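You operate a simulated robot arm through the tools that you are given. There is no shell and no other tool. Be economical: measure what you need, move in short steps, check, and stop when the job is done.

You run a simulated two-armed robot. Do the job below in one go: nothing can be reset, and whatever is moved stays where it is left.

JOB
On the top of the small bench, fold the grey cloth in half.

The check looks at the end state, three seconds after you hand in, the way a careful person would. Anything else that was tipped, shoved, dropped, spilled or broken makes it a failure. Flat cloth is picked up by pressing the open fingertips on it (5 to 10 N) and closing them slowly along it; thin cloth reads only 2 to 8 mm in the jaws.

ROBOT AND FRAMES
Two 7-joint arms with two-finger parallel grippers on one trunk, on a base that drives. Base frame: it is fixed to the floor where the robot stands at the start and does not move with it; the origin is under the middle of the robot, x ahead of it, y to its left, z up. Readings come in mm, degrees, newtons and seconds.
The left shoulder is at the start at [70, 133, 1101], the right one opposite. With the tool pointing down near the work surface each hand reaches from about 100 to 640 mm from the robot's upright axis, wherever it stands, measured 20 degrees to its own side. Places, roughly: top of the small bench [600, 800, 800]. Payload 1.57 kg a hand.
Tool frame (each hand has its own): the origin (TCP) lies between the finger pads and is the grasp point; the fingertips stand 30 mm ahead of it; z points along the fingers, y is the line along which they close. The gripper opens to 80 mm. The fingers are 17 mm wide and 12 mm thick; the gripper's body (40 by 82 mm) begins 80 mm behind the TCP.
Orientation is that of the tool frame in the base frame, as a unit quaternion [x, y, z, w]. With the fingers straight down and closing along the base's y, the tool's x points along the base's -x, its y along +y and its z along -z.

CONTROLS
- The arms move only by the tool drive_tool. It takes "left_steps", "right_steps" or both (then of equal length, played together; a hand with none holds still); each is a list of rows, each a list of 7 numbers: the shift along the tool's x, y, z in units of 25 mm (1.0 is 25 mm), then the turn, a rotation vector about the tool's x, y, z in units of 6 degrees (1.0 is 6 degrees), then the closure, from 0 (fully open) to 1 (shut). In form: [[dx, dy, dz, rx, ry, rz, grip], ...]. A call has 1 to 12 rows; each row shifts and turns the commanded pose from where the row before left it, along the tool's axes as they then stand. A call with a number of a shift or a turn outside -1 to 1 is refused whole. Rows are played at 5 a second. More than 50 mm and 8.6 degrees between two rows, or a gripper value outside its range, and nothing of the call is played. Where a pose cannot be reached the arm comes as near as it can. A force on the tool above 40 N (or 10 N above the force at the start of the call, whichever is more), or a blocked arm, ends the call early, and 0.2 s more pass. The fingers move at their own pace (about 153 mm/s each) and stop on an object; they squeeze with about 34 N. The grip force told is the motor's: it shows also when the fingers shut on nothing. Time passes only in rows, and 0.2 s behind the last, so rows that do not move let the fingers close. It gives the time, the measured TCP pose, the force on the tool (base axes), the opening and the grip force at its end, in the units of the frame above (readings bear some noise), with the torque about the TCP (base axes, N m) and any sound that the robot's microphone picked up, and new pictures: "show" is both (left out), scene, wrist or none (wrist: the cameras of the hands that moved).
- Cameras (640 x 400 px; columns grow to the right, rows downward): "scene" is now at [122.4, -18.1, 1305.6]; the picture's right is [-0.24, -0.97, 0.00], its down [-0.76, 0.19, -0.61] and it looks along [0.60, -0.15, -0.79] (base axes); focal length 291 px, centre (320, 200). "left" rides on the left gripper at [72, 7, -122] in its tool frame; the picture's right is [-0.09, 1.00, 0.00], its down [-0.84, -0.08, -0.54] and it looks along [-0.54, -0.05, 0.84] (tool axes); focal length 238 px, centre (320, 200). "right" rides on the right gripper at [72, -7, -122] in its tool frame; the picture's right is [0.09, 1.00, 0.00], its down [-0.84, 0.08, -0.54] and it looks along [-0.54, 0.05, 0.84] (tool axes); focal length 238 px, centre (320, 200). There is no depth. A picture from a camera that has moved, and an enlarged one, comes with that camera's place and axes in the base frame and with its lens.
- raise_lower(by): slides the trunk up (or, below 0, down) by that many mm; the arms and the scene camera ride with it, the base frame stays. It gives what a move gives, with no picture.
- steer(legs): drives the robot by 1 to 6 legs, each [ahead, left, turn to the left] in mm, mm and degrees, along the robot's own axes; the way and the turn of a leg run together, so that a leg with both is an arc; at most 1500 mm and 180 degrees a leg. The arms and the cameras ride along, it lands a little off, and it stops where it bumps. It gives what a move gives, and a new picture of the scene camera.
- aim_head(pan, tilt): turns the head with the scene camera to pan (to the left, within 86 degrees either way) and tilt (down, from -29 to 69), counted from straight ahead of the robot. It gives what a move gives, and a new picture of the scene camera.
- zoom(camera, box): a new picture of the part [left, top, right, bottom] of that camera's present view, enlarged. The clock stands still meanwhile.
- sign_off(): hands the job in; it is judged then, once.

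Work in short steps. Places have to be worked out from the pictures, the camera data and where the tool is seen: move nearer, look again, correct. Check each grasp and each placing, and mend what went wrong. You have 120 turns and 260 pictures in all, those below and enlarged ones among them. Open the grippers and draw the arms clear of the work before you hand the job in, unless the task says otherwise; then end with one line.

The tools are called after "Request:" as a command line: name --argument value ..., lists and objects as JSON in quotes. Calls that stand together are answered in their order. drive_tool: Moves the arms, as the interface text tells. Its arguments: {"type":"object","properties":{"left_steps":{"type":"array","items":{"type":"array","items":{"type":"number"}}},"right_steps":{"type":"array","items":{"type":"array","items":{"type":"number"}}},"show":{"type":"string","enum":["both","scene","wrist","none"]}},"required":[]} The other tools are called the same way: raise_lower (by) slides the trunk up or down; steer (legs) drives the base; aim_head (pan, tilt) turns the head that bears the scene camera; zoom (camera, box) takes an enlarged picture of a part of a camera's view; sign_off () hands the job in.

At the start:

```text
clock: 0.0
left_ee_pos: [531.0, 102.0, 949.5]
left_tool_rot: [-0.001, 1.0, 0.0, 0.0]
left_contact_force: [0.0, -0.2, 0.2]
left_wrist_torque: [-0.01, 0.02, 0.01]
left_gripper_width: 80.3
left_grip_force: 0.0
right_ee_pos: [353.7, -285.9, 960.1]
right_tool_rot: [0.0, 1.0, 0.0, 0.0]
right_contact_force: [0.2, 0.6, -0.6]
right_wrist_torque: [0.02, 0.02, 0.0]
right_gripper_width: 80.1
right_grip_force: 0.1
trunk travel left (down, up): [-675.0, 265.0]
robot x, y, heading: [1.9, -2.6, -0.0]
head pan, tilt: [-14.1, 52.0]
```

scene: 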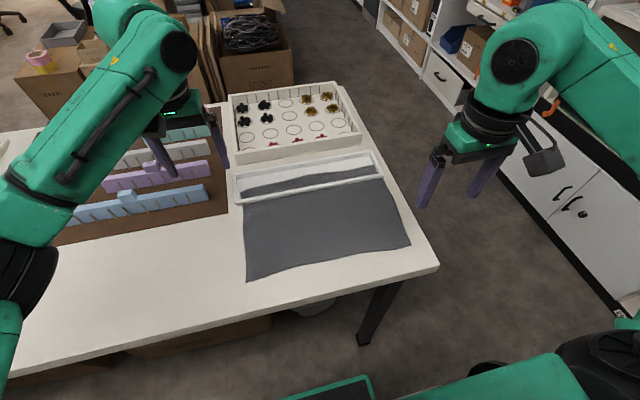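
right: 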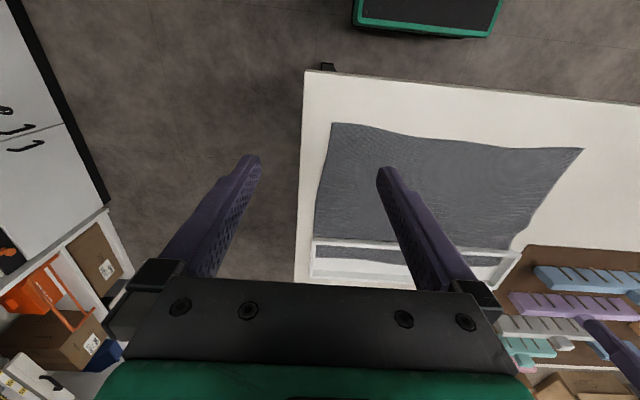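
left: 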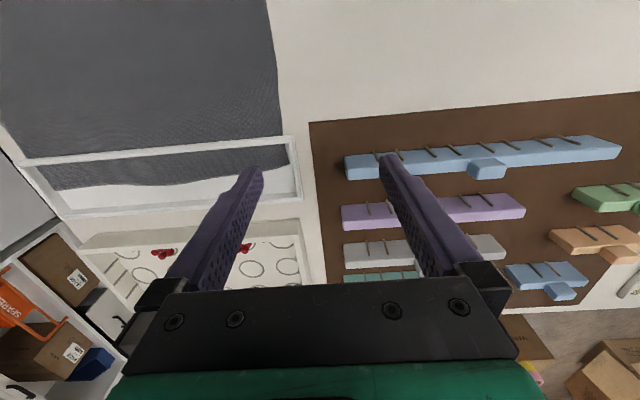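

The grey cloth in view lies at roughly [430,-95] with a white frame on its far edge. The small bench should be at the left, so I look there first.

Request:
aim_head --pan 50 --tilt 35

Request:
zoom --camera "right" --box '[280, 50, 640, 300]'

```text
clock: 1.4
left_ee_pos: [529.7, 103.0, 949.2]
left_tool_rot: [-0.001, 1.0, 0.0, 0.0]
left_contact_force: [-0.7, 0.3, 0.3]
left_wrist_torque: [-0.02, 0.0, -0.02]
left_gripper_width: 80.0
left_grip_force: 0.0
right_ee_pos: [355.2, -286.2, 960.2]
right_tool_rot: [0.0, 1.0, 0.0, 0.0]
right_contact_force: [0.6, -0.6, 0.5]
right_wrist_torque: [0.0, -0.02, 0.01]
right_gripper_width: 80.1
right_grip_force: 0.1
trunk travel left (down, up): [-675.0, 265.0]
robot x, y, heading: [-0.2, -2.5, -0.1]
head pan, tilt: [50.0, 35.0]
camera scene: at [106.3, 67.5, 1330.1], right [0.77, -0.64, 0.0], down [-0.37, -0.44, -0.82], along [0.53, 0.63, -0.57], focal length 291 px, centre (320, 200)
```

scene: 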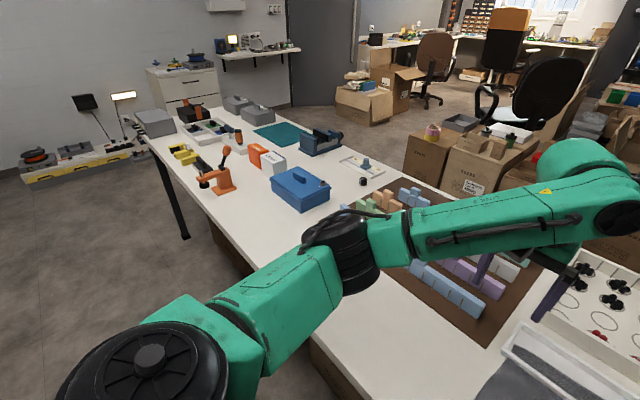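

```text
1.60 times, centred on (460, 175) of right
camera zoom: at [281.9, -293.6, 1082.0], right [-0.09, 1.0, 0.0], down [0.84, 0.08, 0.54], along [0.54, 0.05, -0.84], focal length 381 px, centre (96, 240)
```

zoom: 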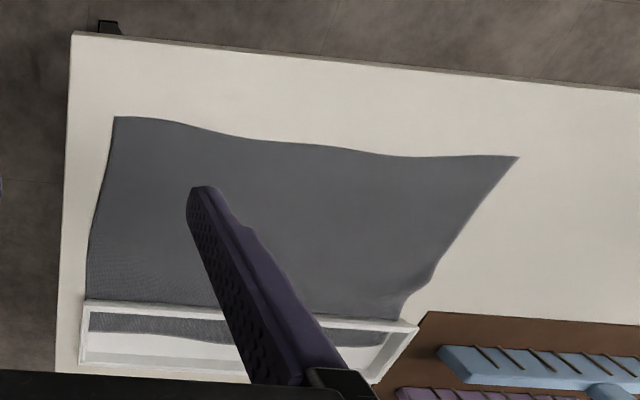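

The long bench centred near [600,800] is the one with the cloth. I look closely at the cloth and the white frame at its far edge.

Request:
aim_head --pan -14 --tilt 60

Request:
zoom --camera "scene" --box '[200, 40, 480, 215]'

Request:
zoom --camera "left" --box '[0, 80, 340, 292]'

```text
clock: 2.7
left_ee_pos: [531.9, 101.9, 949.3]
left_tool_rot: [0.001, 1.0, 0.0, 0.001]
left_contact_force: [-0.2, 0.4, -0.5]
left_wrist_torque: [0.0, -0.02, 0.03]
left_gripper_width: 79.8
left_grip_force: 0.0
right_ee_pos: [355.4, -287.0, 960.6]
right_tool_rot: [0.001, 1.0, -0.001, 0.0]
right_contact_force: [-1.0, 0.1, -0.7]
right_wrist_torque: [-0.01, 0.01, 0.0]
right_gripper_width: 80.0
right_grip_force: 0.1
trunk travel left (down, up): [-675.0, 265.0]
robot x, y, heading: [0.3, 0.5, 0.2]
head pan, tilt: [-14.0, 60.0]
camera scene: at [114.3, -15.9, 1295.8], right [-0.24, -0.97, 0.0], down [-0.84, 0.21, -0.5], along [0.49, -0.12, -0.87], focal length 291 px, centre (320, 200)
```

scene: 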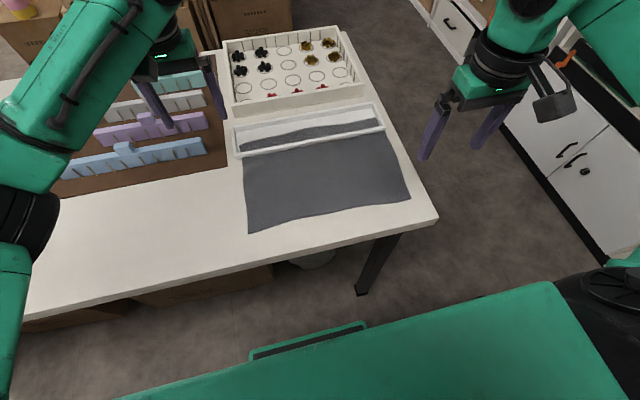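

```text
2.29 times, centred on (340, 128) of scene
camera zoom: at [114.3, -15.9, 1295.8], right [-0.24, -0.97, 0.0], down [-0.84, 0.21, -0.5], along [0.49, -0.12, -0.87], focal length 666 px, centre (274, 366)
```

zoom: 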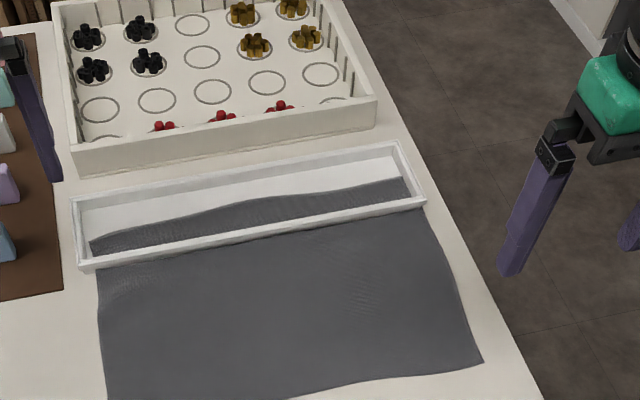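

```text
1.88 times, centred on (170, 186) of left
camera zoom: at [458.8, 106.9, 1071.1], right [0.09, 1.0, 0.0], down [0.84, -0.08, 0.54], along [0.54, -0.05, -0.84], focal length 449 px, centre (602, 226)
```

zoom: 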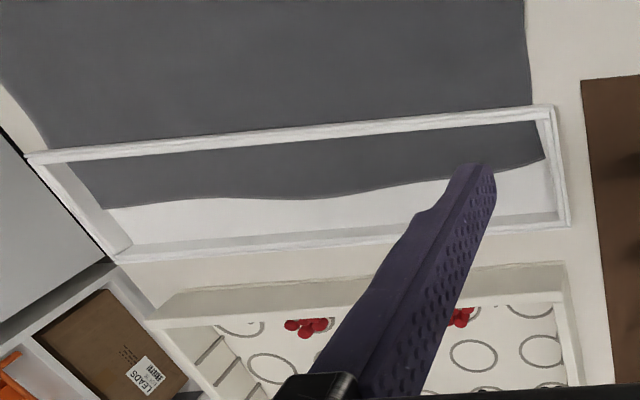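

The table's at z≈783; the cloth spans x≈362–590, y≈-270–64, and its far ~40 mm lies inside (or under) a narrow white tray/frame at x≈545–646. I bring the right hand over to see if the cloth drapes over the tray's near wall.

Request:
drive_tool --right_steps '[[-0.84, 0.9, 0.5, 0, 0, 0, 0], [-0.84, 0.9, 0.5, 0, 0, 0, 0], [-0.84, 0.9, 0.5, 0, 0, 0, 0], [-0.84, 0.9, 0.5, 0, 0, 0, 0], [-0.84, 0.9, 0.5, 0, 0, 0, 0], [-0.84, 0.9, 0.5, 0, 0, 0, 0]]' --show "both"

Request:
zoom --camera "right" --box '[230, 80, 410, 260]'

```text
clock: 4.1
left_ee_pos: [531.1, 102.3, 948.3]
left_tool_rot: [0.0, 1.0, 0.0, -0.001]
left_contact_force: [-0.4, 0.1, 0.8]
left_wrist_torque: [0.0, 0.01, -0.01]
left_gripper_width: 79.9
left_grip_force: 0.1
right_ee_pos: [483.4, -150.6, 886.9]
right_tool_rot: [0.0, 1.0, -0.001, 0.0]
right_contact_force: [0.1, 0.3, -0.7]
right_wrist_torque: [0.0, 0.02, -0.02]
right_gripper_width: 79.9
right_grip_force: 0.0
trunk travel left (down, up): [-675.0, 265.0]
robot x, y, heading: [-1.7, -3.6, -0.1]
head pan, tilt: [-14.0, 60.0]
camera scene: at [115.5, -14.8, 1295.7], right [-0.24, -0.97, 0.0], down [-0.84, 0.21, -0.5], along [0.48, -0.12, -0.87], focal length 291 px, centre (320, 200)
camera right: at [410.4, -157.8, 1008.3], right [-0.09, 1.0, 0.0], down [0.84, 0.08, 0.54], along [0.54, 0.05, -0.84], focal length 238 px, centre (320, 200)
```

scene: 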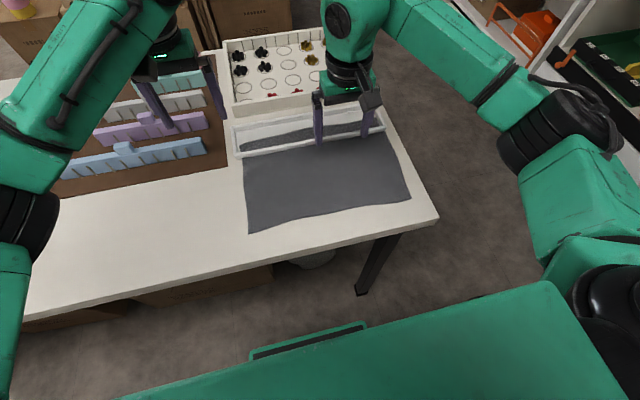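
right: 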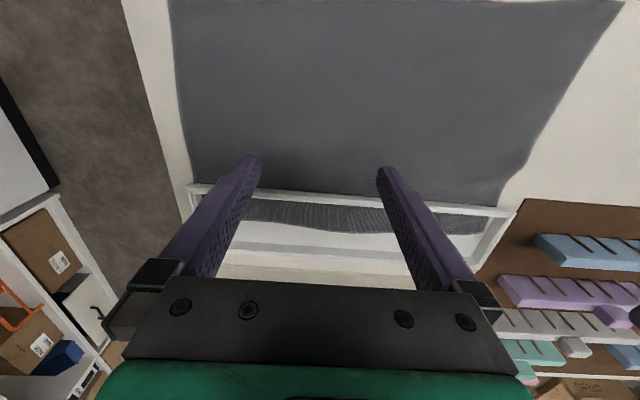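

```text
2.22 times, centred on (320, 170) of right
camera zoom: at [410.4, -157.8, 1008.3], right [-0.09, 1.0, 0.0], down [0.84, 0.08, 0.54], along [0.54, 0.05, -0.84], focal length 530 px, centre (320, 267)
```

zoom: 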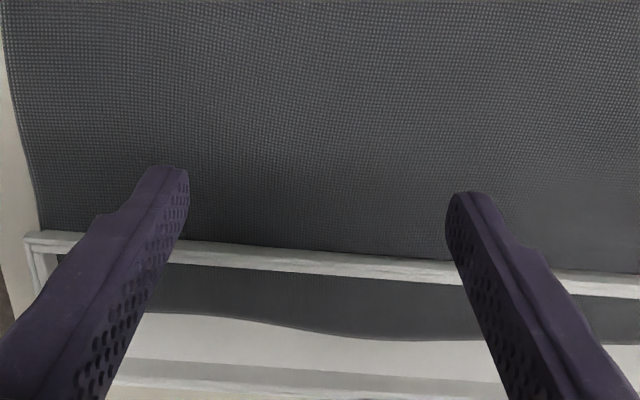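

The cloth seems to lie over the tray's near wall and onto its floor, with the far edge at x≈585–600. I plan to grip both far corners and fold far edge onto near edge, so the cloth ends clear of the tray. First both hands hover over the corners with part-closed fingers.

Request:
drive_tool --left_steps '[[-0.34, -0.8, 0.4, 0, 0, 0, 0.55], [-0.34, -0.8, 0.7, 0, 0, 0, 0.55], [-0.34, -0.75, 0.9, 0, 0, 0, 0.55], [-0.34, -0.73, 1, 0, 0, 0, 0.55], [-0.36, 0, 0.96, 0, 0, 0, 0.55]]' --right_steps '[[-0.76, -0.76, 0.3, 0, 0, 0, 0.55], [-0.76, -0.76, 0.3, 0, 0, 0, 0.55], [-0.76, -0.76, 0.3, 0, 0, 0, 0.55], [-0.76, -0.76, 0.3, 0, 0, 0, 0.55], [-0.76, -0.76, 0.3, 0, 0, 0, 0.55]]' --show "both"

Request:
zoom --camera "scene" --box '[210, 60, 430, 200]'

```text
clock: 5.3
left_ee_pos: [573.2, 24.8, 849.9]
left_tool_rot: [0.001, 1.0, 0.0, -0.001]
left_contact_force: [-0.2, 0.8, -0.7]
left_wrist_torque: [0.02, -0.02, 0.0]
left_gripper_width: 36.0
left_grip_force: 0.1
right_ee_pos: [568.7, -240.8, 849.7]
right_tool_rot: [0.0, 1.0, 0.0, 0.0]
right_contact_force: [-0.8, 0.3, 0.8]
right_wrist_torque: [0.02, 0.04, 0.0]
right_gripper_width: 36.0
right_grip_force: 0.0
right hand out of reach, approached as far as the arm can: row 5
trunk travel left (down, up): [-675.0, 265.0]
robot x, y, heading: [-0.9, 2.4, -0.1]
head pan, tilt: [-14.0, 60.0]
camera scene: at [115.1, -15.9, 1295.7], right [-0.24, -0.97, 0.0], down [-0.84, 0.21, -0.5], along [0.48, -0.12, -0.87], focal length 291 px, centre (320, 200)
camera right: at [496.2, -247.7, 971.1], right [-0.09, 1.0, 0.0], down [0.84, 0.08, 0.54], along [0.54, 0.05, -0.84], focal length 238 px, centre (320, 200)
camera left: at [502.0, 29.6, 971.5], right [0.09, 1.0, 0.0], down [0.84, -0.08, 0.54], along [0.54, -0.05, -0.84], focal length 238 px, centre (320, 200)
```

scene: 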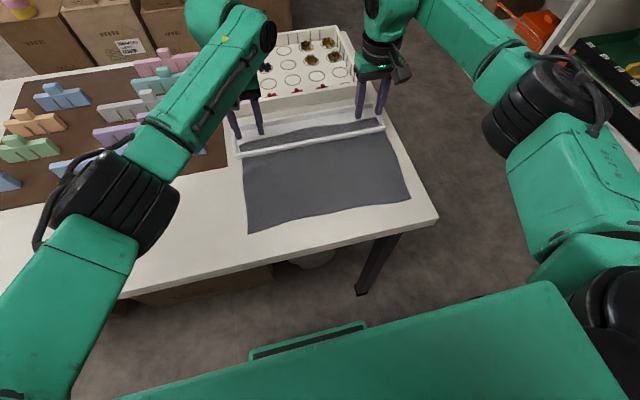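
right: 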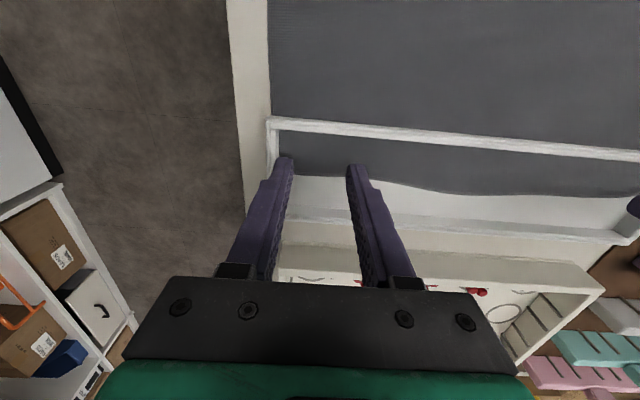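
left: 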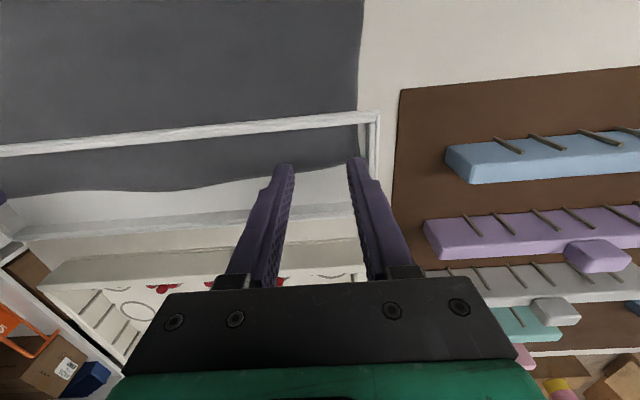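

```text
2.86 times, centred on (320, 130) of scene
camera zoom: at [115.1, -15.9, 1295.7], right [-0.24, -0.97, 0.0], down [-0.84, 0.21, -0.5], along [0.48, -0.12, -0.87], focal length 832 px, centre (320, 400)
```

zoom: 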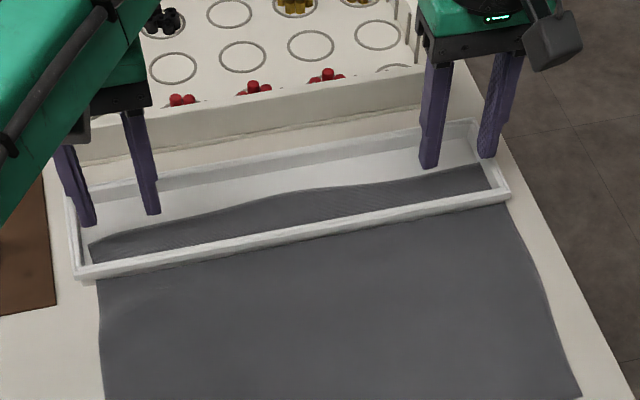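

Right hand falls ~10 mm short of its reach. I drive the base ahead 30 mm with hands high, to give both arms margin.

Request:
steer --legs '[[30, 0, 0]]'

```text
clock: 6.1
left_ee_pos: [601.0, 23.5, 852.9]
left_tool_rot: [0.001, 1.0, 0.0, 0.002]
left_contact_force: [0.3, -1.1, 0.6]
left_wrist_torque: [-0.01, -0.01, -0.03]
left_gripper_width: 36.1
left_grip_force: 0.2
right_ee_pos: [596.4, -240.5, 851.3]
right_tool_rot: [0.0, 1.0, 0.0, 0.002]
right_contact_force: [-0.8, 0.0, 0.3]
right_wrist_torque: [-0.01, 0.0, 0.03]
right_gripper_width: 36.0
right_grip_force: 0.1
trunk travel left (down, up): [-675.0, 265.0]
robot x, y, heading: [28.8, -0.9, -0.3]
head pan, tilt: [-14.0, 60.0]
camera scene: at [141.2, -15.9, 1296.1], right [-0.24, -0.97, 0.0], down [-0.84, 0.21, -0.5], along [0.49, -0.12, -0.86], focal length 291 px, centre (320, 200)
```

scene: 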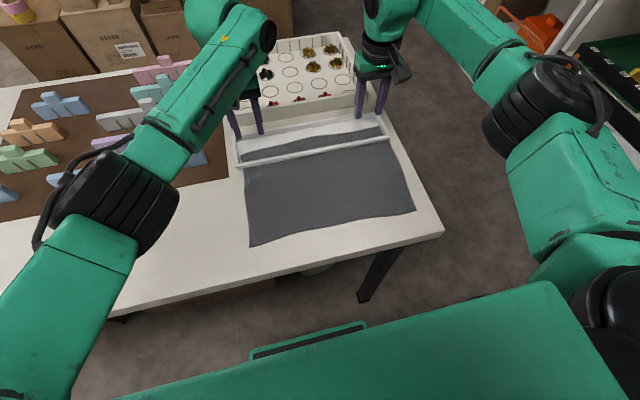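

Clean drive. Now hands go to x≈575 and tips down to ≈795 for a look.

Request:
drive_tool --left_steps '[[0.54, 0.07, 0.3, 0, 0, 0, 0.55], [0.54, 0.07, 0.3, 0, 0, 0, 0.55], [0, 0, 0.5, 0, 0, 0, 0.55], [0, 0, 0, 0, 0, 0, 0.55]]' --right_steps '[[0.39, -0.09, 0.3, 0, 0, 0, 0.55], [0.39, -0.09, 0.3, 0, 0, 0, 0.55], [0, 0, 0.45, 0, 0, 0, 0.55], [0, 0, 0, 0, 0, 0, 0.55]]' --show "both"

Request:
zoom --camera "right" --box '[230, 100, 430, 225]'

Request:
zoom --camera "left" --box '[230, 100, 430, 225]'

```text
clock: 7.1
left_ee_pos: [571.9, 28.1, 827.0]
left_tool_rot: [0.0, 1.0, 0.0, 0.002]
left_contact_force: [0.6, -0.4, -0.7]
left_wrist_torque: [-0.03, -0.03, 0.01]
left_gripper_width: 36.2
left_grip_force: 0.1
right_ee_pos: [576.7, -242.7, 829.9]
right_tool_rot: [0.0, 1.0, 0.0, 0.007]
right_contact_force: [7.2, -4.4, 33.7]
right_wrist_torque: [-1.14, -0.04, 0.18]
right_gripper_width: 39.4
right_grip_force: 1.9
trunk travel left (down, up): [-675.0, 265.0]
robot x, y, heading: [29.8, -0.7, -0.1]
head pan, tilt: [-14.0, 60.0]
camera scene: at [139.0, -14.0, 1296.8], right [-0.24, -0.97, 0.0], down [-0.84, 0.21, -0.5], along [0.49, -0.12, -0.86], focal length 291 px, centre (320, 200)
camera right: at [503.0, -250.7, 950.6], right [-0.09, 1.0, 0.0], down [0.83, 0.08, 0.55], along [0.55, 0.05, -0.83], focal length 238 px, centre (320, 200)
camera left: at [500.3, 35.1, 947.1], right [0.09, 1.0, 0.0], down [0.83, -0.08, 0.55], along [0.54, -0.05, -0.84], focal length 238 px, centre (320, 200)
```

scene: 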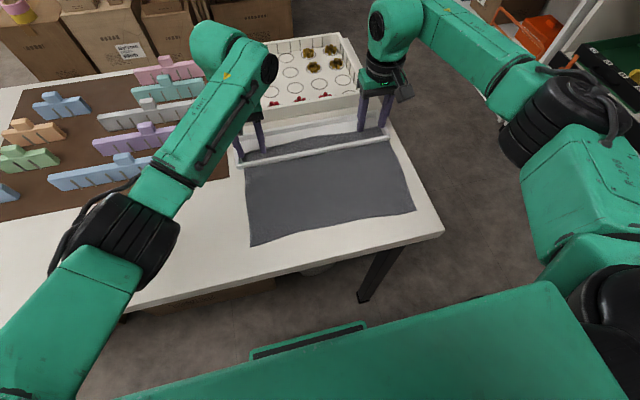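
right: 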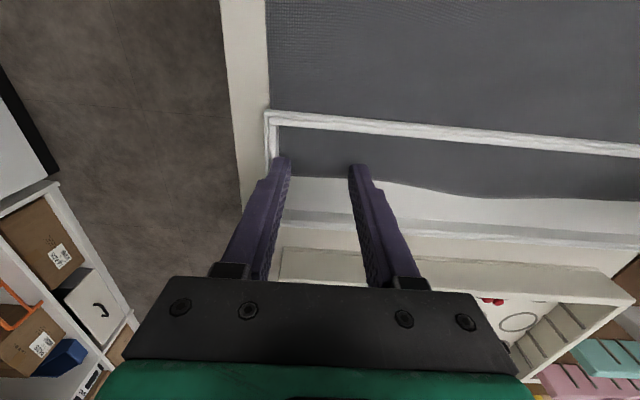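
left: 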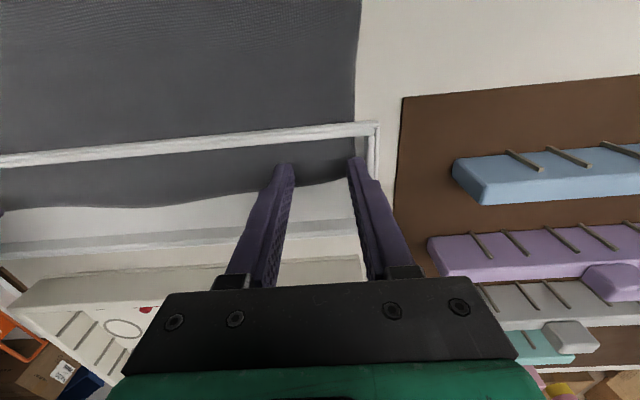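

```text
3.20 times, centred on (330, 162) of right
camera zoom: at [503.0, -250.7, 950.6], right [-0.09, 1.0, 0.0], down [0.83, 0.08, 0.55], along [0.55, 0.05, -0.83], focal length 763 px, centre (288, 320)
```

zoom: 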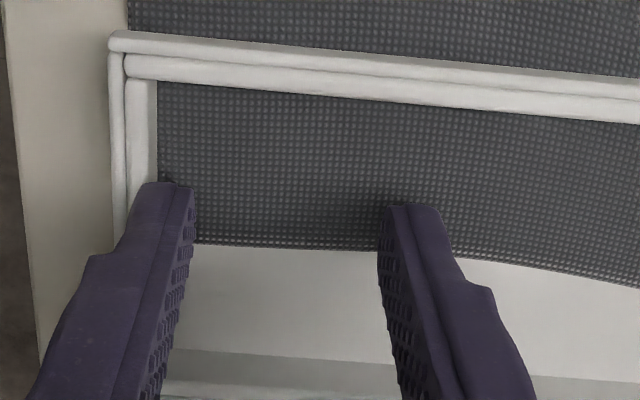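

```text
3.20 times, centred on (330, 162) of left
camera zoom: at [500.3, 35.1, 947.1], right [0.09, 1.0, 0.0], down [0.83, -0.08, 0.55], along [0.54, -0.05, -0.84], focal length 763 px, centre (288, 320)
```

zoom: 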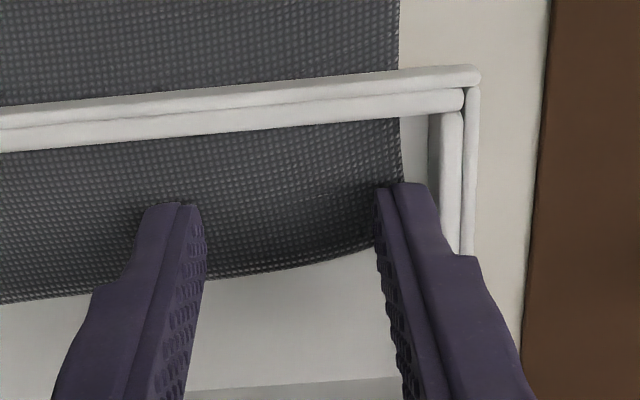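

The right outer finger touched the tray's end wall (34 N, tips at 800 mm). I lift it at once and shift both hands inward, ~12 mm right hand and ~8 mm left.

Request:
drive_tool --left_steps '[[0, 0, -0.3, 0, 0, 0, 0.55], [0, -0.36, 0, 0, 0, 0, 0.55], [0, 0, 0, 0, 0, 0, 0.55]]' --right_steps '[[0, 0, -0.7, 0, 0, 0, 0.55], [0, 0.5, 0, 0, 0, 0, 0.55], [0, 0, 0, 0, 0, 0, 0.55]]' --show "wrist"

Request:
zoom --camera "scene" --box '[210, 80, 430, 220]'

```text
clock: 7.9
left_ee_pos: [576.2, 17.4, 831.5]
left_tool_rot: [0.0, 1.0, 0.0, -0.001]
left_contact_force: [1.0, -0.1, 1.1]
left_wrist_torque: [0.02, -0.01, 0.02]
left_gripper_width: 36.1
left_grip_force: 0.1
right_ee_pos: [579.8, -232.0, 839.6]
right_tool_rot: [0.0, 1.0, 0.0, -0.001]
right_contact_force: [-0.4, 0.0, 0.2]
right_wrist_torque: [-0.01, 0.01, 0.01]
right_gripper_width: 35.9
right_grip_force: 0.1
trunk travel left (down, up): [-675.0, 265.0]
robot x, y, heading: [29.1, 0.5, 0.0]
head pan, tilt: [-14.0, 60.0]
camera right: at [506.2, -239.1, 961.6], right [-0.09, 1.0, 0.0], down [0.84, 0.08, 0.54], along [0.54, 0.05, -0.84], focal length 238 px, centre (320, 200)
camera left: at [505.7, 23.6, 952.6], right [0.09, 1.0, 0.0], down [0.84, -0.08, 0.54], along [0.54, -0.05, -0.84], focal length 238 px, centre (320, 200)
```

right: 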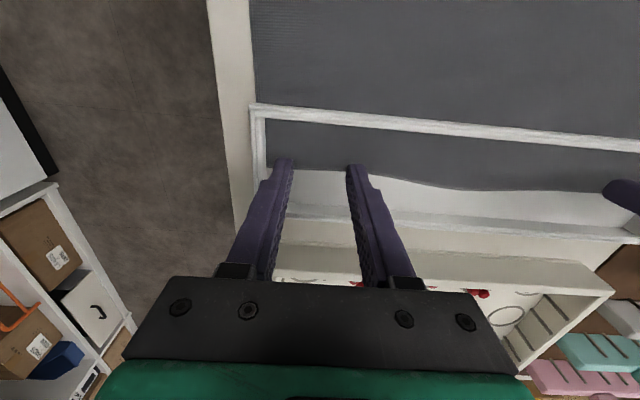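
left: 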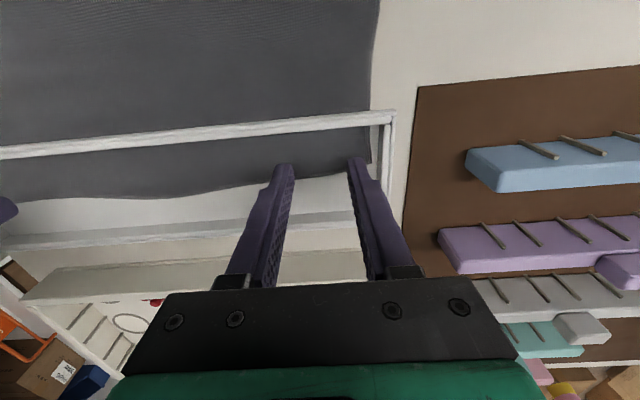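

```text
2.86 times, centred on (320, 150) of scene
camera zoom: at [145.1, -16.3, 1295.6], right [-0.24, -0.97, 0.0], down [-0.84, 0.21, -0.5], along [0.48, -0.12, -0.87], focal length 832 px, centre (320, 343)
```

zoom: 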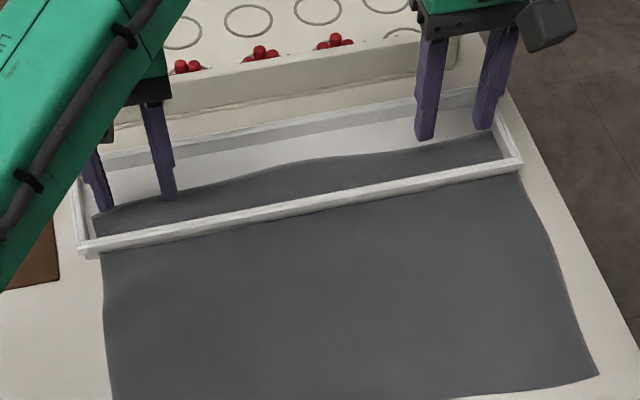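

Both hands are free again and the tray is unmoved. Lower slowly toward the cloth and read the forces.

Request:
drive_tool --left_steps '[[0.12, 0, 0, 0, 0, 0, 0.55], [0, 0, 0.15, 0, 0, 0, 0.55], [0, 0, 0.15, 0, 0, 0, 0.55], [0, 0, 0.12, 0, 0, 0, 0.55], [0, 0, 0, 0, 0, 0, 0.55]]' --right_steps '[[0, 0, 0.2, 0, 0, 0, 0.55], [0, 0, 0.2, 0, 0, 0, 0.55], [0, 0, 0.2, 0, 0, 0, 0.55], [0, 0, 0.15, 0, 0, 0, 0.55], [0, 0, 0, 0, 0, 0, 0.55]]' --show "none"

```text
clock: 9.1
left_ee_pos: [573.5, 18.7, 821.4]
left_tool_rot: [-0.001, 1.0, -0.001, 0.001]
left_contact_force: [-0.1, 0.3, 0.0]
left_wrist_torque: [0.01, 0.01, -0.02]
left_gripper_width: 36.2
left_grip_force: 0.0
right_ee_pos: [579.5, -229.1, 822.0]
right_tool_rot: [0.0, 1.0, 0.0, 0.0]
right_contact_force: [-0.6, 0.0, -0.2]
right_wrist_torque: [-0.01, 0.03, 0.0]
right_gripper_width: 36.0
right_grip_force: 0.0
trunk travel left (down, up): [-675.0, 265.0]
robot x, y, heading: [28.1, 0.5, 0.0]
head pan, tilt: [-14.0, 60.0]
```

Both tips at ≈791 with no contact yet; I lower 4 mm more in small rows.

Request:
drive_tool --left_steps '[[0, 0, 0.08, 0, 0, 0, 0.55], [0, 0, 0.08, 0, 0, 0, 0.55], [0, 0, 0, 0, 0, 0, 0.55]]' --right_steps '[[0, 0, 0.08, 0, 0, 0, 0.55], [0, 0, 0.08, 0, 0, 0, 0.55], [0, 0, 0, 0, 0, 0, 0.55]]' --show "none"

```text
clock: 9.9
left_ee_pos: [572.8, 19.7, 816.9]
left_tool_rot: [0.0, 1.0, 0.0, 0.0]
left_contact_force: [-0.3, 1.0, 2.6]
left_wrist_torque: [-0.01, 0.0, 0.0]
left_gripper_width: 36.2
left_grip_force: 0.0
right_ee_pos: [578.9, -232.3, 817.6]
right_tool_rot: [0.0, 1.0, 0.0, 0.0]
right_contact_force: [-0.2, -0.1, 0.4]
right_wrist_torque: [0.0, -0.01, 0.02]
right_gripper_width: 36.0
right_grip_force: 0.0
trunk travel left (down, up): [-675.0, 265.0]
robot x, y, heading: [29.9, -2.1, 0.1]
head pan, tilt: [-14.0, 60.0]
```

Left touches at tips ≈787 (2.6 N). I press a little further: left ~1 mm, right ~2 mm.

Request:
drive_tool --left_steps '[[0, 0, 0.03, 0, 0, 0, 0.55], [0, 0, 0.02, 0, 0, 0, 0.55], [0, 0, 0, 0, 0, 0, 0.55]]' --right_steps '[[0, 0, 0.04, 0, 0, 0, 0.55], [0, 0, 0.04, 0, 0, 0, 0.55], [0, 0, 0, 0, 0, 0, 0.55]]' --show "none"

```text
clock: 10.7
left_ee_pos: [573.2, 18.3, 816.5]
left_tool_rot: [0.0, 1.0, 0.0, 0.002]
left_contact_force: [2.3, 0.7, 8.8]
left_wrist_torque: [0.0, -0.06, -0.02]
left_gripper_width: 36.2
left_grip_force: 0.0
right_ee_pos: [577.9, -232.2, 817.0]
right_tool_rot: [0.0, 1.0, 0.0, 0.001]
right_contact_force: [0.5, -0.4, 1.4]
right_wrist_torque: [-0.04, -0.03, 0.0]
right_gripper_width: 36.0
right_grip_force: 0.2
trunk travel left (down, up): [-675.0, 265.0]
robot x, y, heading: [30.4, -0.4, -0.0]
head pan, tilt: [-14.0, 60.0]
```

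Left presses 8.8 N; right needs ~1.3 mm more, then both close slowly.

Request:
drive_tool --left_steps '[[0, 0, 0, 0, 0, 0, 0.55], [0, 0, 0, 0, 0, 0, 0.55], [0, 0, 0, 0, 0, 0, 0.55]]' --right_steps '[[0, 0, 0.03, 0, 0, 0, 0.55], [0, 0, 0.02, 0, 0, 0, 0.55], [0, 0, 0, 0, 0, 0, 0.55]]' --show "none"

Request:
drive_tool --left_steps '[[0, 0, 0, 0, 0, 0, 0.6], [0, 0, 0, 0, 0, 0, 0.65], [0, 0, 0, 0, 0, 0, 0.7], [0, 0, 0, 0, 0, 0, 0.75], [0, 0, 0, 0, 0, 0, 0.8], [0, 0, 0, 0, 0, 0, 0.85], [0, 0, 0, 0, 0, 0, 0.9], [0, 0, 0, 0, 0, 0, 0.95], [0, 0, 0, 0, 0, 0, 1], [0, 0, 0, 0, 0, 0, 1]]' --right_steps '[[0, 0, 0, 0, 0, 0, 0.6], [0, 0, 0, 0, 0, 0, 0.65], [0, 0, 0, 0, 0, 0, 0.7], [0, 0, 0, 0, 0, 0, 0.75], [0, 0, 0, 0, 0, 0, 0.8], [0, 0, 0, 0, 0, 0, 0.85], [0, 0, 0, 0, 0, 0, 0.9], [0, 0, 0, 0, 0, 0, 0.95], [0, 0, 0, 0, 0, 0, 1], [0, 0, 0, 0, 0, 0, 1]]' --show "wrist"

```text
clock: 11.5
left_ee_pos: [570.0, 18.5, 815.8]
left_tool_rot: [0.0, 1.0, 0.0, 0.001]
left_contact_force: [1.2, -0.4, 10.1]
left_wrist_torque: [-0.04, -0.08, -0.02]
left_gripper_width: 36.1
left_grip_force: 0.1
right_ee_pos: [576.7, -232.2, 816.6]
right_tool_rot: [0.001, 1.0, 0.0, 0.001]
right_contact_force: [0.1, -0.7, 4.3]
right_wrist_torque: [-0.03, -0.04, 0.01]
right_gripper_width: 35.9
right_grip_force: 0.0
trunk travel left (down, up): [-675.0, 265.0]
robot x, y, heading: [26.7, 2.2, -0.0]
head pan, tilt: [-14.0, 60.0]
```

```text
clock: 13.7
left_ee_pos: [571.0, 19.8, 817.4]
left_tool_rot: [-0.001, 1.0, 0.0, 0.001]
left_contact_force: [-0.5, 0.5, 10.5]
left_wrist_torque: [0.03, 0.01, 0.0]
left_gripper_width: 0.0
left_grip_force: 20.8
right_ee_pos: [577.0, -232.7, 816.2]
right_tool_rot: [0.0, 1.0, 0.0, 0.001]
right_contact_force: [0.7, -0.4, 4.3]
right_wrist_torque: [-0.01, 0.0, 0.02]
right_gripper_width: 0.1
right_grip_force: 21.5
trunk travel left (down, up): [-675.0, 265.0]
robot x, y, heading: [31.1, 1.0, -0.1]
head pan, tilt: [-14.0, 60.0]
camera right: at [503.7, -239.3, 938.2], right [-0.09, 1.0, 0.0], down [0.84, 0.08, 0.54], along [0.54, 0.05, -0.84], focal length 238 px, centre (320, 200)
camera left: at [499.5, 24.6, 937.9], right [0.09, 1.0, 0.0], down [0.84, -0.08, 0.54], along [0.54, -0.05, -0.84], focal length 238 px, centre (320, 200)
```

right: 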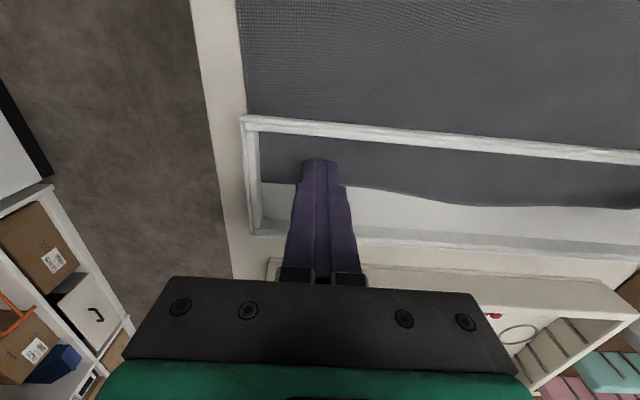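
left: 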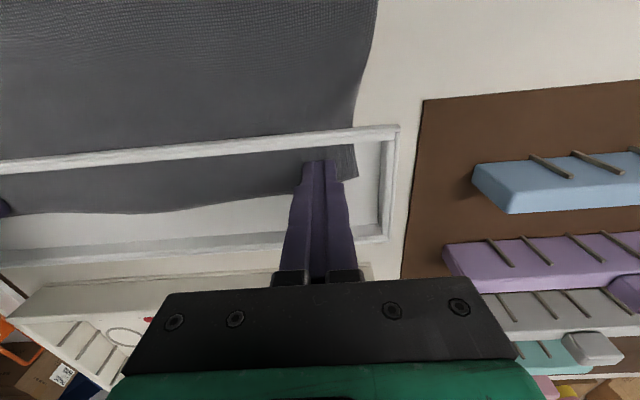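

Both read ~0 mm: nothing caught. I look close at the left, where the cloth did shift.

Request:
zoom --camera "left" --box '[230, 100, 430, 225]'

Request:
zoom --camera "scene" --box '[210, 80, 430, 220]'

```text
3.20 times, centred on (330, 162) of left
camera zoom: at [499.5, 24.6, 937.9], right [0.09, 1.0, 0.0], down [0.84, -0.08, 0.54], along [0.54, -0.05, -0.84], focal length 763 px, centre (288, 320)
```

zoom: 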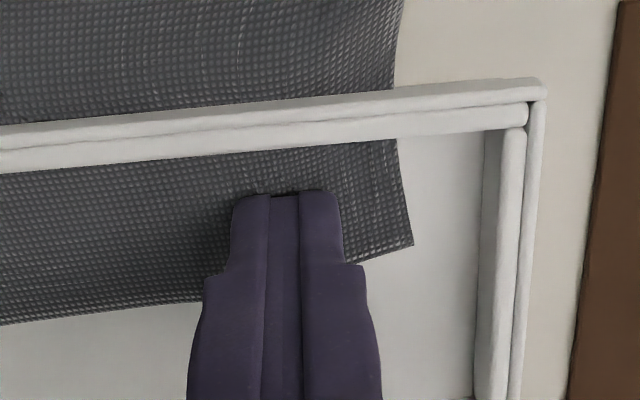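

```text
2.86 times, centred on (320, 150) of scene
camera zoom: at [141.6, -15.8, 1296.1], right [-0.24, -0.97, 0.0], down [-0.84, 0.21, -0.5], along [0.49, -0.12, -0.86], focal length 832 px, centre (320, 343)
```

zoom: 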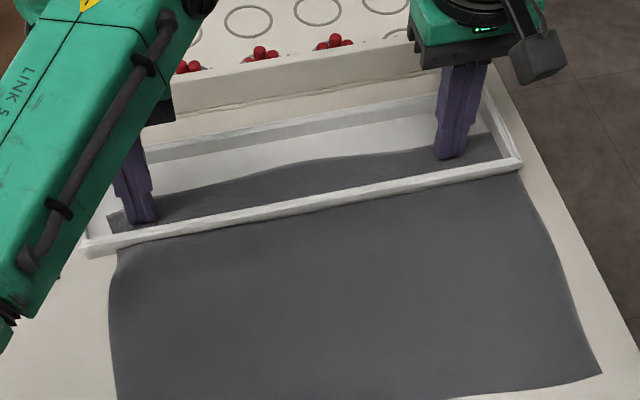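

The fingers slid over the cloth. I lift 5 mm, reopen, and press again with about 7 N on each.

Request:
drive_tool --left_steps '[[0, 0, -0.2, 0, 0, 0, 1], [0, -0.2, 0, 0, 0, 0, 0.45], [0, 0, 0, 0, 0, 0, 0.45], [0, 0, 0.12, 0, 0, 0, 0.45], [0, 0, 0.06, 0, 0, 0, 0.45], [0, 0, 0.01, 0, 0, 0, 0.45], [0, 0, 0, 0, 0, 0, 0.45]]' --right_steps '[[0, 0, -0.2, 0, 0, 0, 1], [0, 0.2, 0, 0, 0, 0, 0.45], [0, 0, 0, 0, 0, 0, 0.45], [0, 0, 0.12, 0, 0, 0, 0.45], [0, 0, 0.08, 0, 0, 0, 0.45], [0, 0, 0.025, 0, 0, 0, 0.45], [0, 0, 0, 0, 0, 0, 0.45]]' --show "none"

```text
clock: 15.3
left_ee_pos: [571.2, 12.9, 816.9]
left_tool_rot: [0.001, 1.0, 0.0, 0.001]
left_contact_force: [0.8, -0.1, 2.9]
left_wrist_torque: [-0.01, -0.04, -0.02]
left_gripper_width: 43.8
left_grip_force: 0.1
right_ee_pos: [578.4, -226.2, 815.9]
right_tool_rot: [0.0, 1.0, 0.0, 0.002]
right_contact_force: [3.1, -0.4, 11.5]
right_wrist_torque: [-0.07, -0.05, -0.01]
right_gripper_width: 44.0
right_grip_force: 0.0
trunk travel left (down, up): [-675.0, 265.0]
robot x, y, heading: [27.9, 3.7, -0.1]
head pan, tilt: [-14.0, 60.0]
```

Left 2.9 N needs ~0.7 mm more; right 11.5 N needs a hair less. Then close.

Request:
drive_tool --left_steps '[[0, 0, 0.025, 0, 0, 0, 0.45], [0, 0, 0, 0, 0, 0, 0.45]]' --right_steps '[[0, 0, -0.012, 0, 0, 0, 0.45], [0, 0, 0, 0, 0, 0, 0.45]]' --show "none"

Request:
drive_tool --left_steps '[[0, 0, 0, 0, 0, 0, 0.5], [0, 0, 0, 0, 0, 0, 0.55], [0, 0, 0, 0, 0, 0, 0.6], [0, 0, 0, 0, 0, 0, 0.65], [0, 0, 0, 0, 0, 0, 0.7], [0, 0, 0, 0, 0, 0, 0.75], [0, 0, 0, 0, 0, 0, 0.8]]' --right_steps '[[0, 0, 0, 0, 0, 0, 0.5], [0, 0, 0, 0, 0, 0, 0.55], [0, 0, 0, 0, 0, 0, 0.6], [0, 0, 0, 0, 0, 0, 0.65], [0, 0, 0, 0, 0, 0, 0.7], [0, 0, 0, 0, 0, 0, 0.75], [0, 0, 0, 0, 0, 0, 0.8]]' --show "wrist"

Request:
zoom --camera "right" --box '[230, 100, 430, 225]'

Request:
zoom --camera "left" --box '[230, 100, 430, 225]'

```text
clock: 15.9
left_ee_pos: [571.0, 12.5, 816.2]
left_tool_rot: [0.001, 1.0, -0.001, 0.001]
left_contact_force: [2.0, -0.2, 6.8]
left_wrist_torque: [0.02, -0.05, -0.01]
left_gripper_width: 44.1
left_grip_force: 0.1
right_ee_pos: [577.9, -226.6, 816.9]
right_tool_rot: [0.0, 1.0, 0.0, 0.002]
right_contact_force: [3.1, -0.1, 12.3]
right_wrist_torque: [0.03, -0.05, 0.01]
right_gripper_width: 44.0
right_grip_force: 0.0
trunk travel left (down, up): [-675.0, 265.0]
robot x, y, heading: [30.6, -1.6, 0.1]
head pan, tilt: [-14.0, 60.0]
```

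```text
clock: 17.5
left_ee_pos: [570.3, 13.3, 817.0]
left_tool_rot: [0.0, 1.0, 0.0, 0.002]
left_contact_force: [-0.9, 0.0, 7.3]
left_wrist_torque: [0.01, -0.02, -0.03]
left_gripper_width: 16.4
left_grip_force: 0.6
right_ee_pos: [576.9, -226.1, 816.5]
right_tool_rot: [0.0, 1.0, -0.001, 0.002]
right_contact_force: [0.0, -0.3, 10.2]
right_wrist_torque: [0.0, 0.04, 0.0]
right_gripper_width: 14.9
right_grip_force: 0.0
trunk travel left (down, up): [-675.0, 265.0]
robot x, y, heading: [32.6, 2.0, 0.0]
head pan, tilt: [-14.0, 60.0]
camera right: at [503.2, -234.2, 938.1], right [-0.09, 1.0, 0.0], down [0.84, 0.08, 0.54], along [0.54, 0.05, -0.84], focal length 238 px, centre (320, 200)
camera left: at [499.2, 18.8, 937.9], right [0.09, 1.0, 0.0], down [0.84, -0.08, 0.54], along [0.54, -0.05, -0.84], focal length 238 px, centre (320, 200)
```

right: 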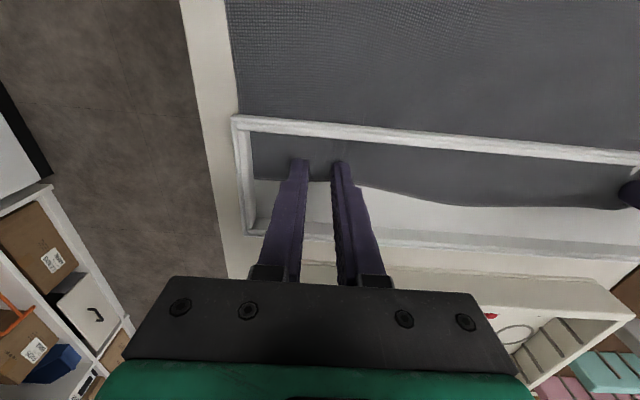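
left: 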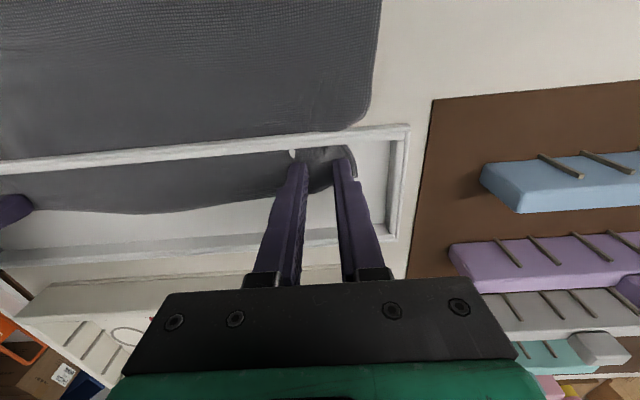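

```text
3.20 times, centred on (330, 162) of right
camera zoom: at [503.2, -234.2, 938.1], right [-0.09, 1.0, 0.0], down [0.84, 0.08, 0.54], along [0.54, 0.05, -0.84], focal length 763 px, centre (288, 320)
```

zoom: 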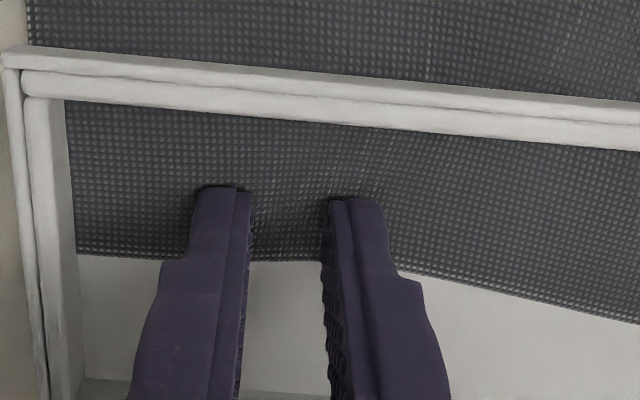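

```text
3.20 times, centred on (330, 162) of left
camera zoom: at [499.2, 18.8, 937.9], right [0.09, 1.0, 0.0], down [0.84, -0.08, 0.54], along [0.54, -0.05, -0.84], focal length 763 px, centre (288, 320)
```

zoom: 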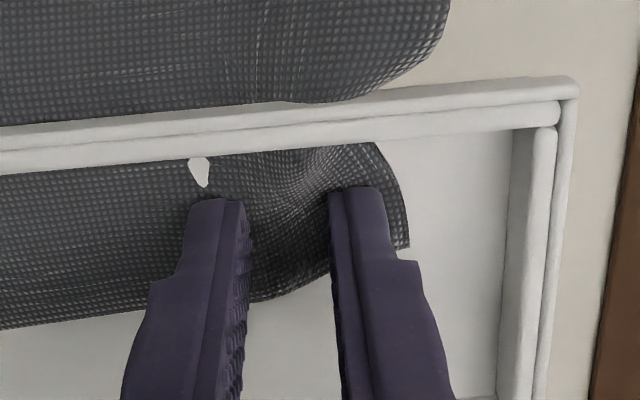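

Ridges are forming between the fingertips on both sides; continue closing slowly.

Request:
drive_tool --left_steps '[[0, 0, 0, 0, 0, 0, 0.84], [0, 0, 0, 0, 0, 0, 0.88], [0, 0, 0, 0, 0, 0, 0.92], [0, 0, 0, 0, 0, 0, 0.96], [0, 0, 0, 0, 0, 0, 1], [0, 0, 0, 0, 0, 0, 1]]' --right_steps '[[0, 0, 0, 0, 0, 0, 0.84], [0, 0, 0, 0, 0, 0, 0.88], [0, 0, 0, 0, 0, 0, 0.92], [0, 0, 0, 0, 0, 0, 0.96], [0, 0, 0, 0, 0, 0, 1], [0, 0, 0, 0, 0, 0, 1]]' --show "none"

Request:
zoom --camera "right" --box '[230, 100, 430, 225]'

Request:
zoom --camera "left" --box '[230, 100, 430, 225]'

```text
clock: 18.9
left_ee_pos: [571.9, 12.1, 817.3]
left_tool_rot: [0.001, 1.0, 0.0, 0.001]
left_contact_force: [0.2, -1.5, 7.3]
left_wrist_torque: [-0.09, -0.01, -0.03]
left_gripper_width: 2.1
left_grip_force: 23.5
right_ee_pos: [575.4, -226.0, 816.6]
right_tool_rot: [0.0, 1.0, 0.0, 0.002]
right_contact_force: [0.0, 0.1, 9.4]
right_wrist_torque: [-0.07, 0.04, 0.02]
right_gripper_width: 0.0
right_grip_force: 21.4
trunk travel left (down, up): [-675.0, 265.0]
robot x, y, heading: [32.2, -2.0, -0.1]
head pan, tilt: [-14.0, 60.0]
```

```text
3.20 times, centred on (330, 162) of right
camera zoom: at [503.3, -234.4, 938.1], right [-0.09, 1.0, 0.0], down [0.84, 0.08, 0.54], along [0.54, 0.05, -0.84], focal length 763 px, centre (288, 320)
```

zoom: 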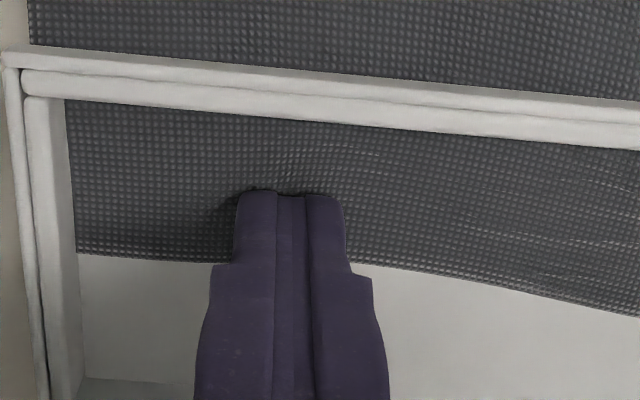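

```text
3.20 times, centred on (330, 162) of left
camera zoom: at [499.2, 18.4, 937.9], right [0.09, 1.0, 0.0], down [0.84, -0.08, 0.54], along [0.54, -0.05, -0.84], focal length 763 px, centre (288, 320)
```

zoom: 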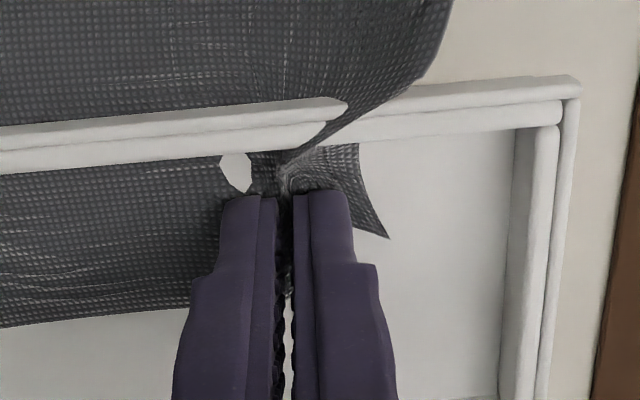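

Left has caught (2.1 mm), and the cloth is clearly draped over the wall. Right slipped; I lift it, reopen nearer the corner, and press again while left holds.

Request:
drive_tool --left_steps '[[0, 0, -0.1, 0, 0, 0, 1], [0, 0, 0, 0, 0, 0, 1], [0, 0, 0, 0, 0, 0, 1], [0, 0, 0, 0, 0, 0, 1], [0, 0, 0, 0, 0, 0, 1], [0, 0, 0, 0, 0, 0, 1]]' --right_steps '[[0, 0, -0.2, 0, 0, 0, 1], [-0.1, -0.36, 0, 0, 0, 0, 0.45], [0, 0, 0, 0, 0, 0, 0.45], [0, 0, 0.12, 0, 0, 0, 0.45], [0, 0, 0.06, 0, 0, 0, 0.45], [0, 0, 0, 0, 0, 0, 0.45]]' --show "none"

```text
clock: 20.3
left_ee_pos: [572.3, 12.8, 817.0]
left_tool_rot: [-0.001, 1.0, 0.0, 0.001]
left_contact_force: [-0.3, -0.5, -0.6]
left_wrist_torque: [-0.03, -0.02, -0.01]
left_gripper_width: 1.9
left_grip_force: 23.8
right_ee_pos: [580.3, -235.8, 816.4]
right_tool_rot: [0.0, 1.0, 0.0, 0.001]
right_contact_force: [1.1, -1.6, 6.9]
right_wrist_torque: [-0.05, 0.0, 0.0]
right_gripper_width: 44.0
right_grip_force: 0.1
trunk travel left (down, up): [-675.0, 265.0]
robot x, y, heading: [31.0, 1.8, -0.3]
head pan, tilt: [-14.0, 60.0]
```

Right presses 6.9 N. Close it slowly.

Request:
drive_tool --right_steps '[[0, 0, 0, 0, 0, 0, 0.5], [0, 0, 0, 0, 0, 0, 0.55], [0, 0, 0, 0, 0, 0, 0.6], [0, 0, 0, 0, 0, 0, 0.65], [0, 0, 0, 0, 0, 0, 0.7], [0, 0, 0, 0, 0, 0, 0.75], [0, 0, 0, 0, 0, 0, 0.8], [0, 0, 0, 0, 0, 0, 0.85], [0, 0, 0, 0, 0, 0, 0.9], [0, 0, 0, 0, 0, 0, 0.95], [0, 0, 0, 0, 0, 0, 1], [0, 0, 0, 0, 0, 0, 1]]' --show "none"

Request:
zoom --camera "right" --box '[230, 100, 430, 225]'

```text
clock: 22.9
left_ee_pos: [571.6, 13.0, 818.7]
left_tool_rot: [-0.001, 1.0, 0.0, 0.001]
left_contact_force: [0.2, -0.7, -0.7]
left_wrist_torque: [-0.01, -0.04, 0.01]
left_gripper_width: 1.9
left_grip_force: 23.7
right_ee_pos: [580.7, -235.9, 816.8]
right_tool_rot: [0.0, 1.0, 0.0, 0.002]
right_contact_force: [0.5, -0.9, 9.7]
right_wrist_torque: [-0.06, 0.04, 0.02]
right_gripper_width: 0.0
right_grip_force: 21.4
trunk travel left (down, up): [-675.0, 265.0]
robot x, y, heading: [29.3, -2.9, 0.1]
head pan, tilt: [-14.0, 60.0]
```

```text
3.20 times, centred on (330, 162) of right
camera zoom: at [507.5, -243.5, 938.1], right [-0.09, 1.0, 0.0], down [0.84, 0.08, 0.54], along [0.54, 0.05, -0.84], focal length 763 px, centre (288, 320)
```

zoom: 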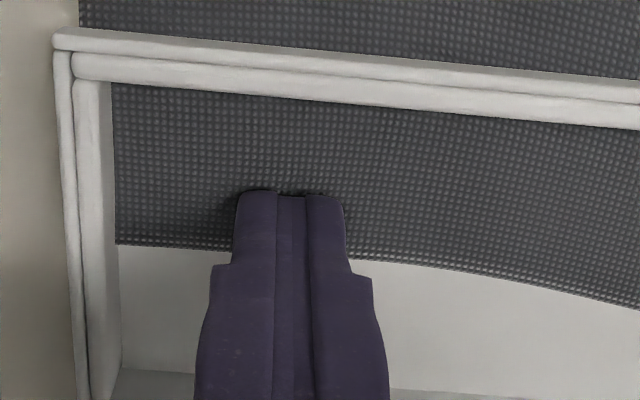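

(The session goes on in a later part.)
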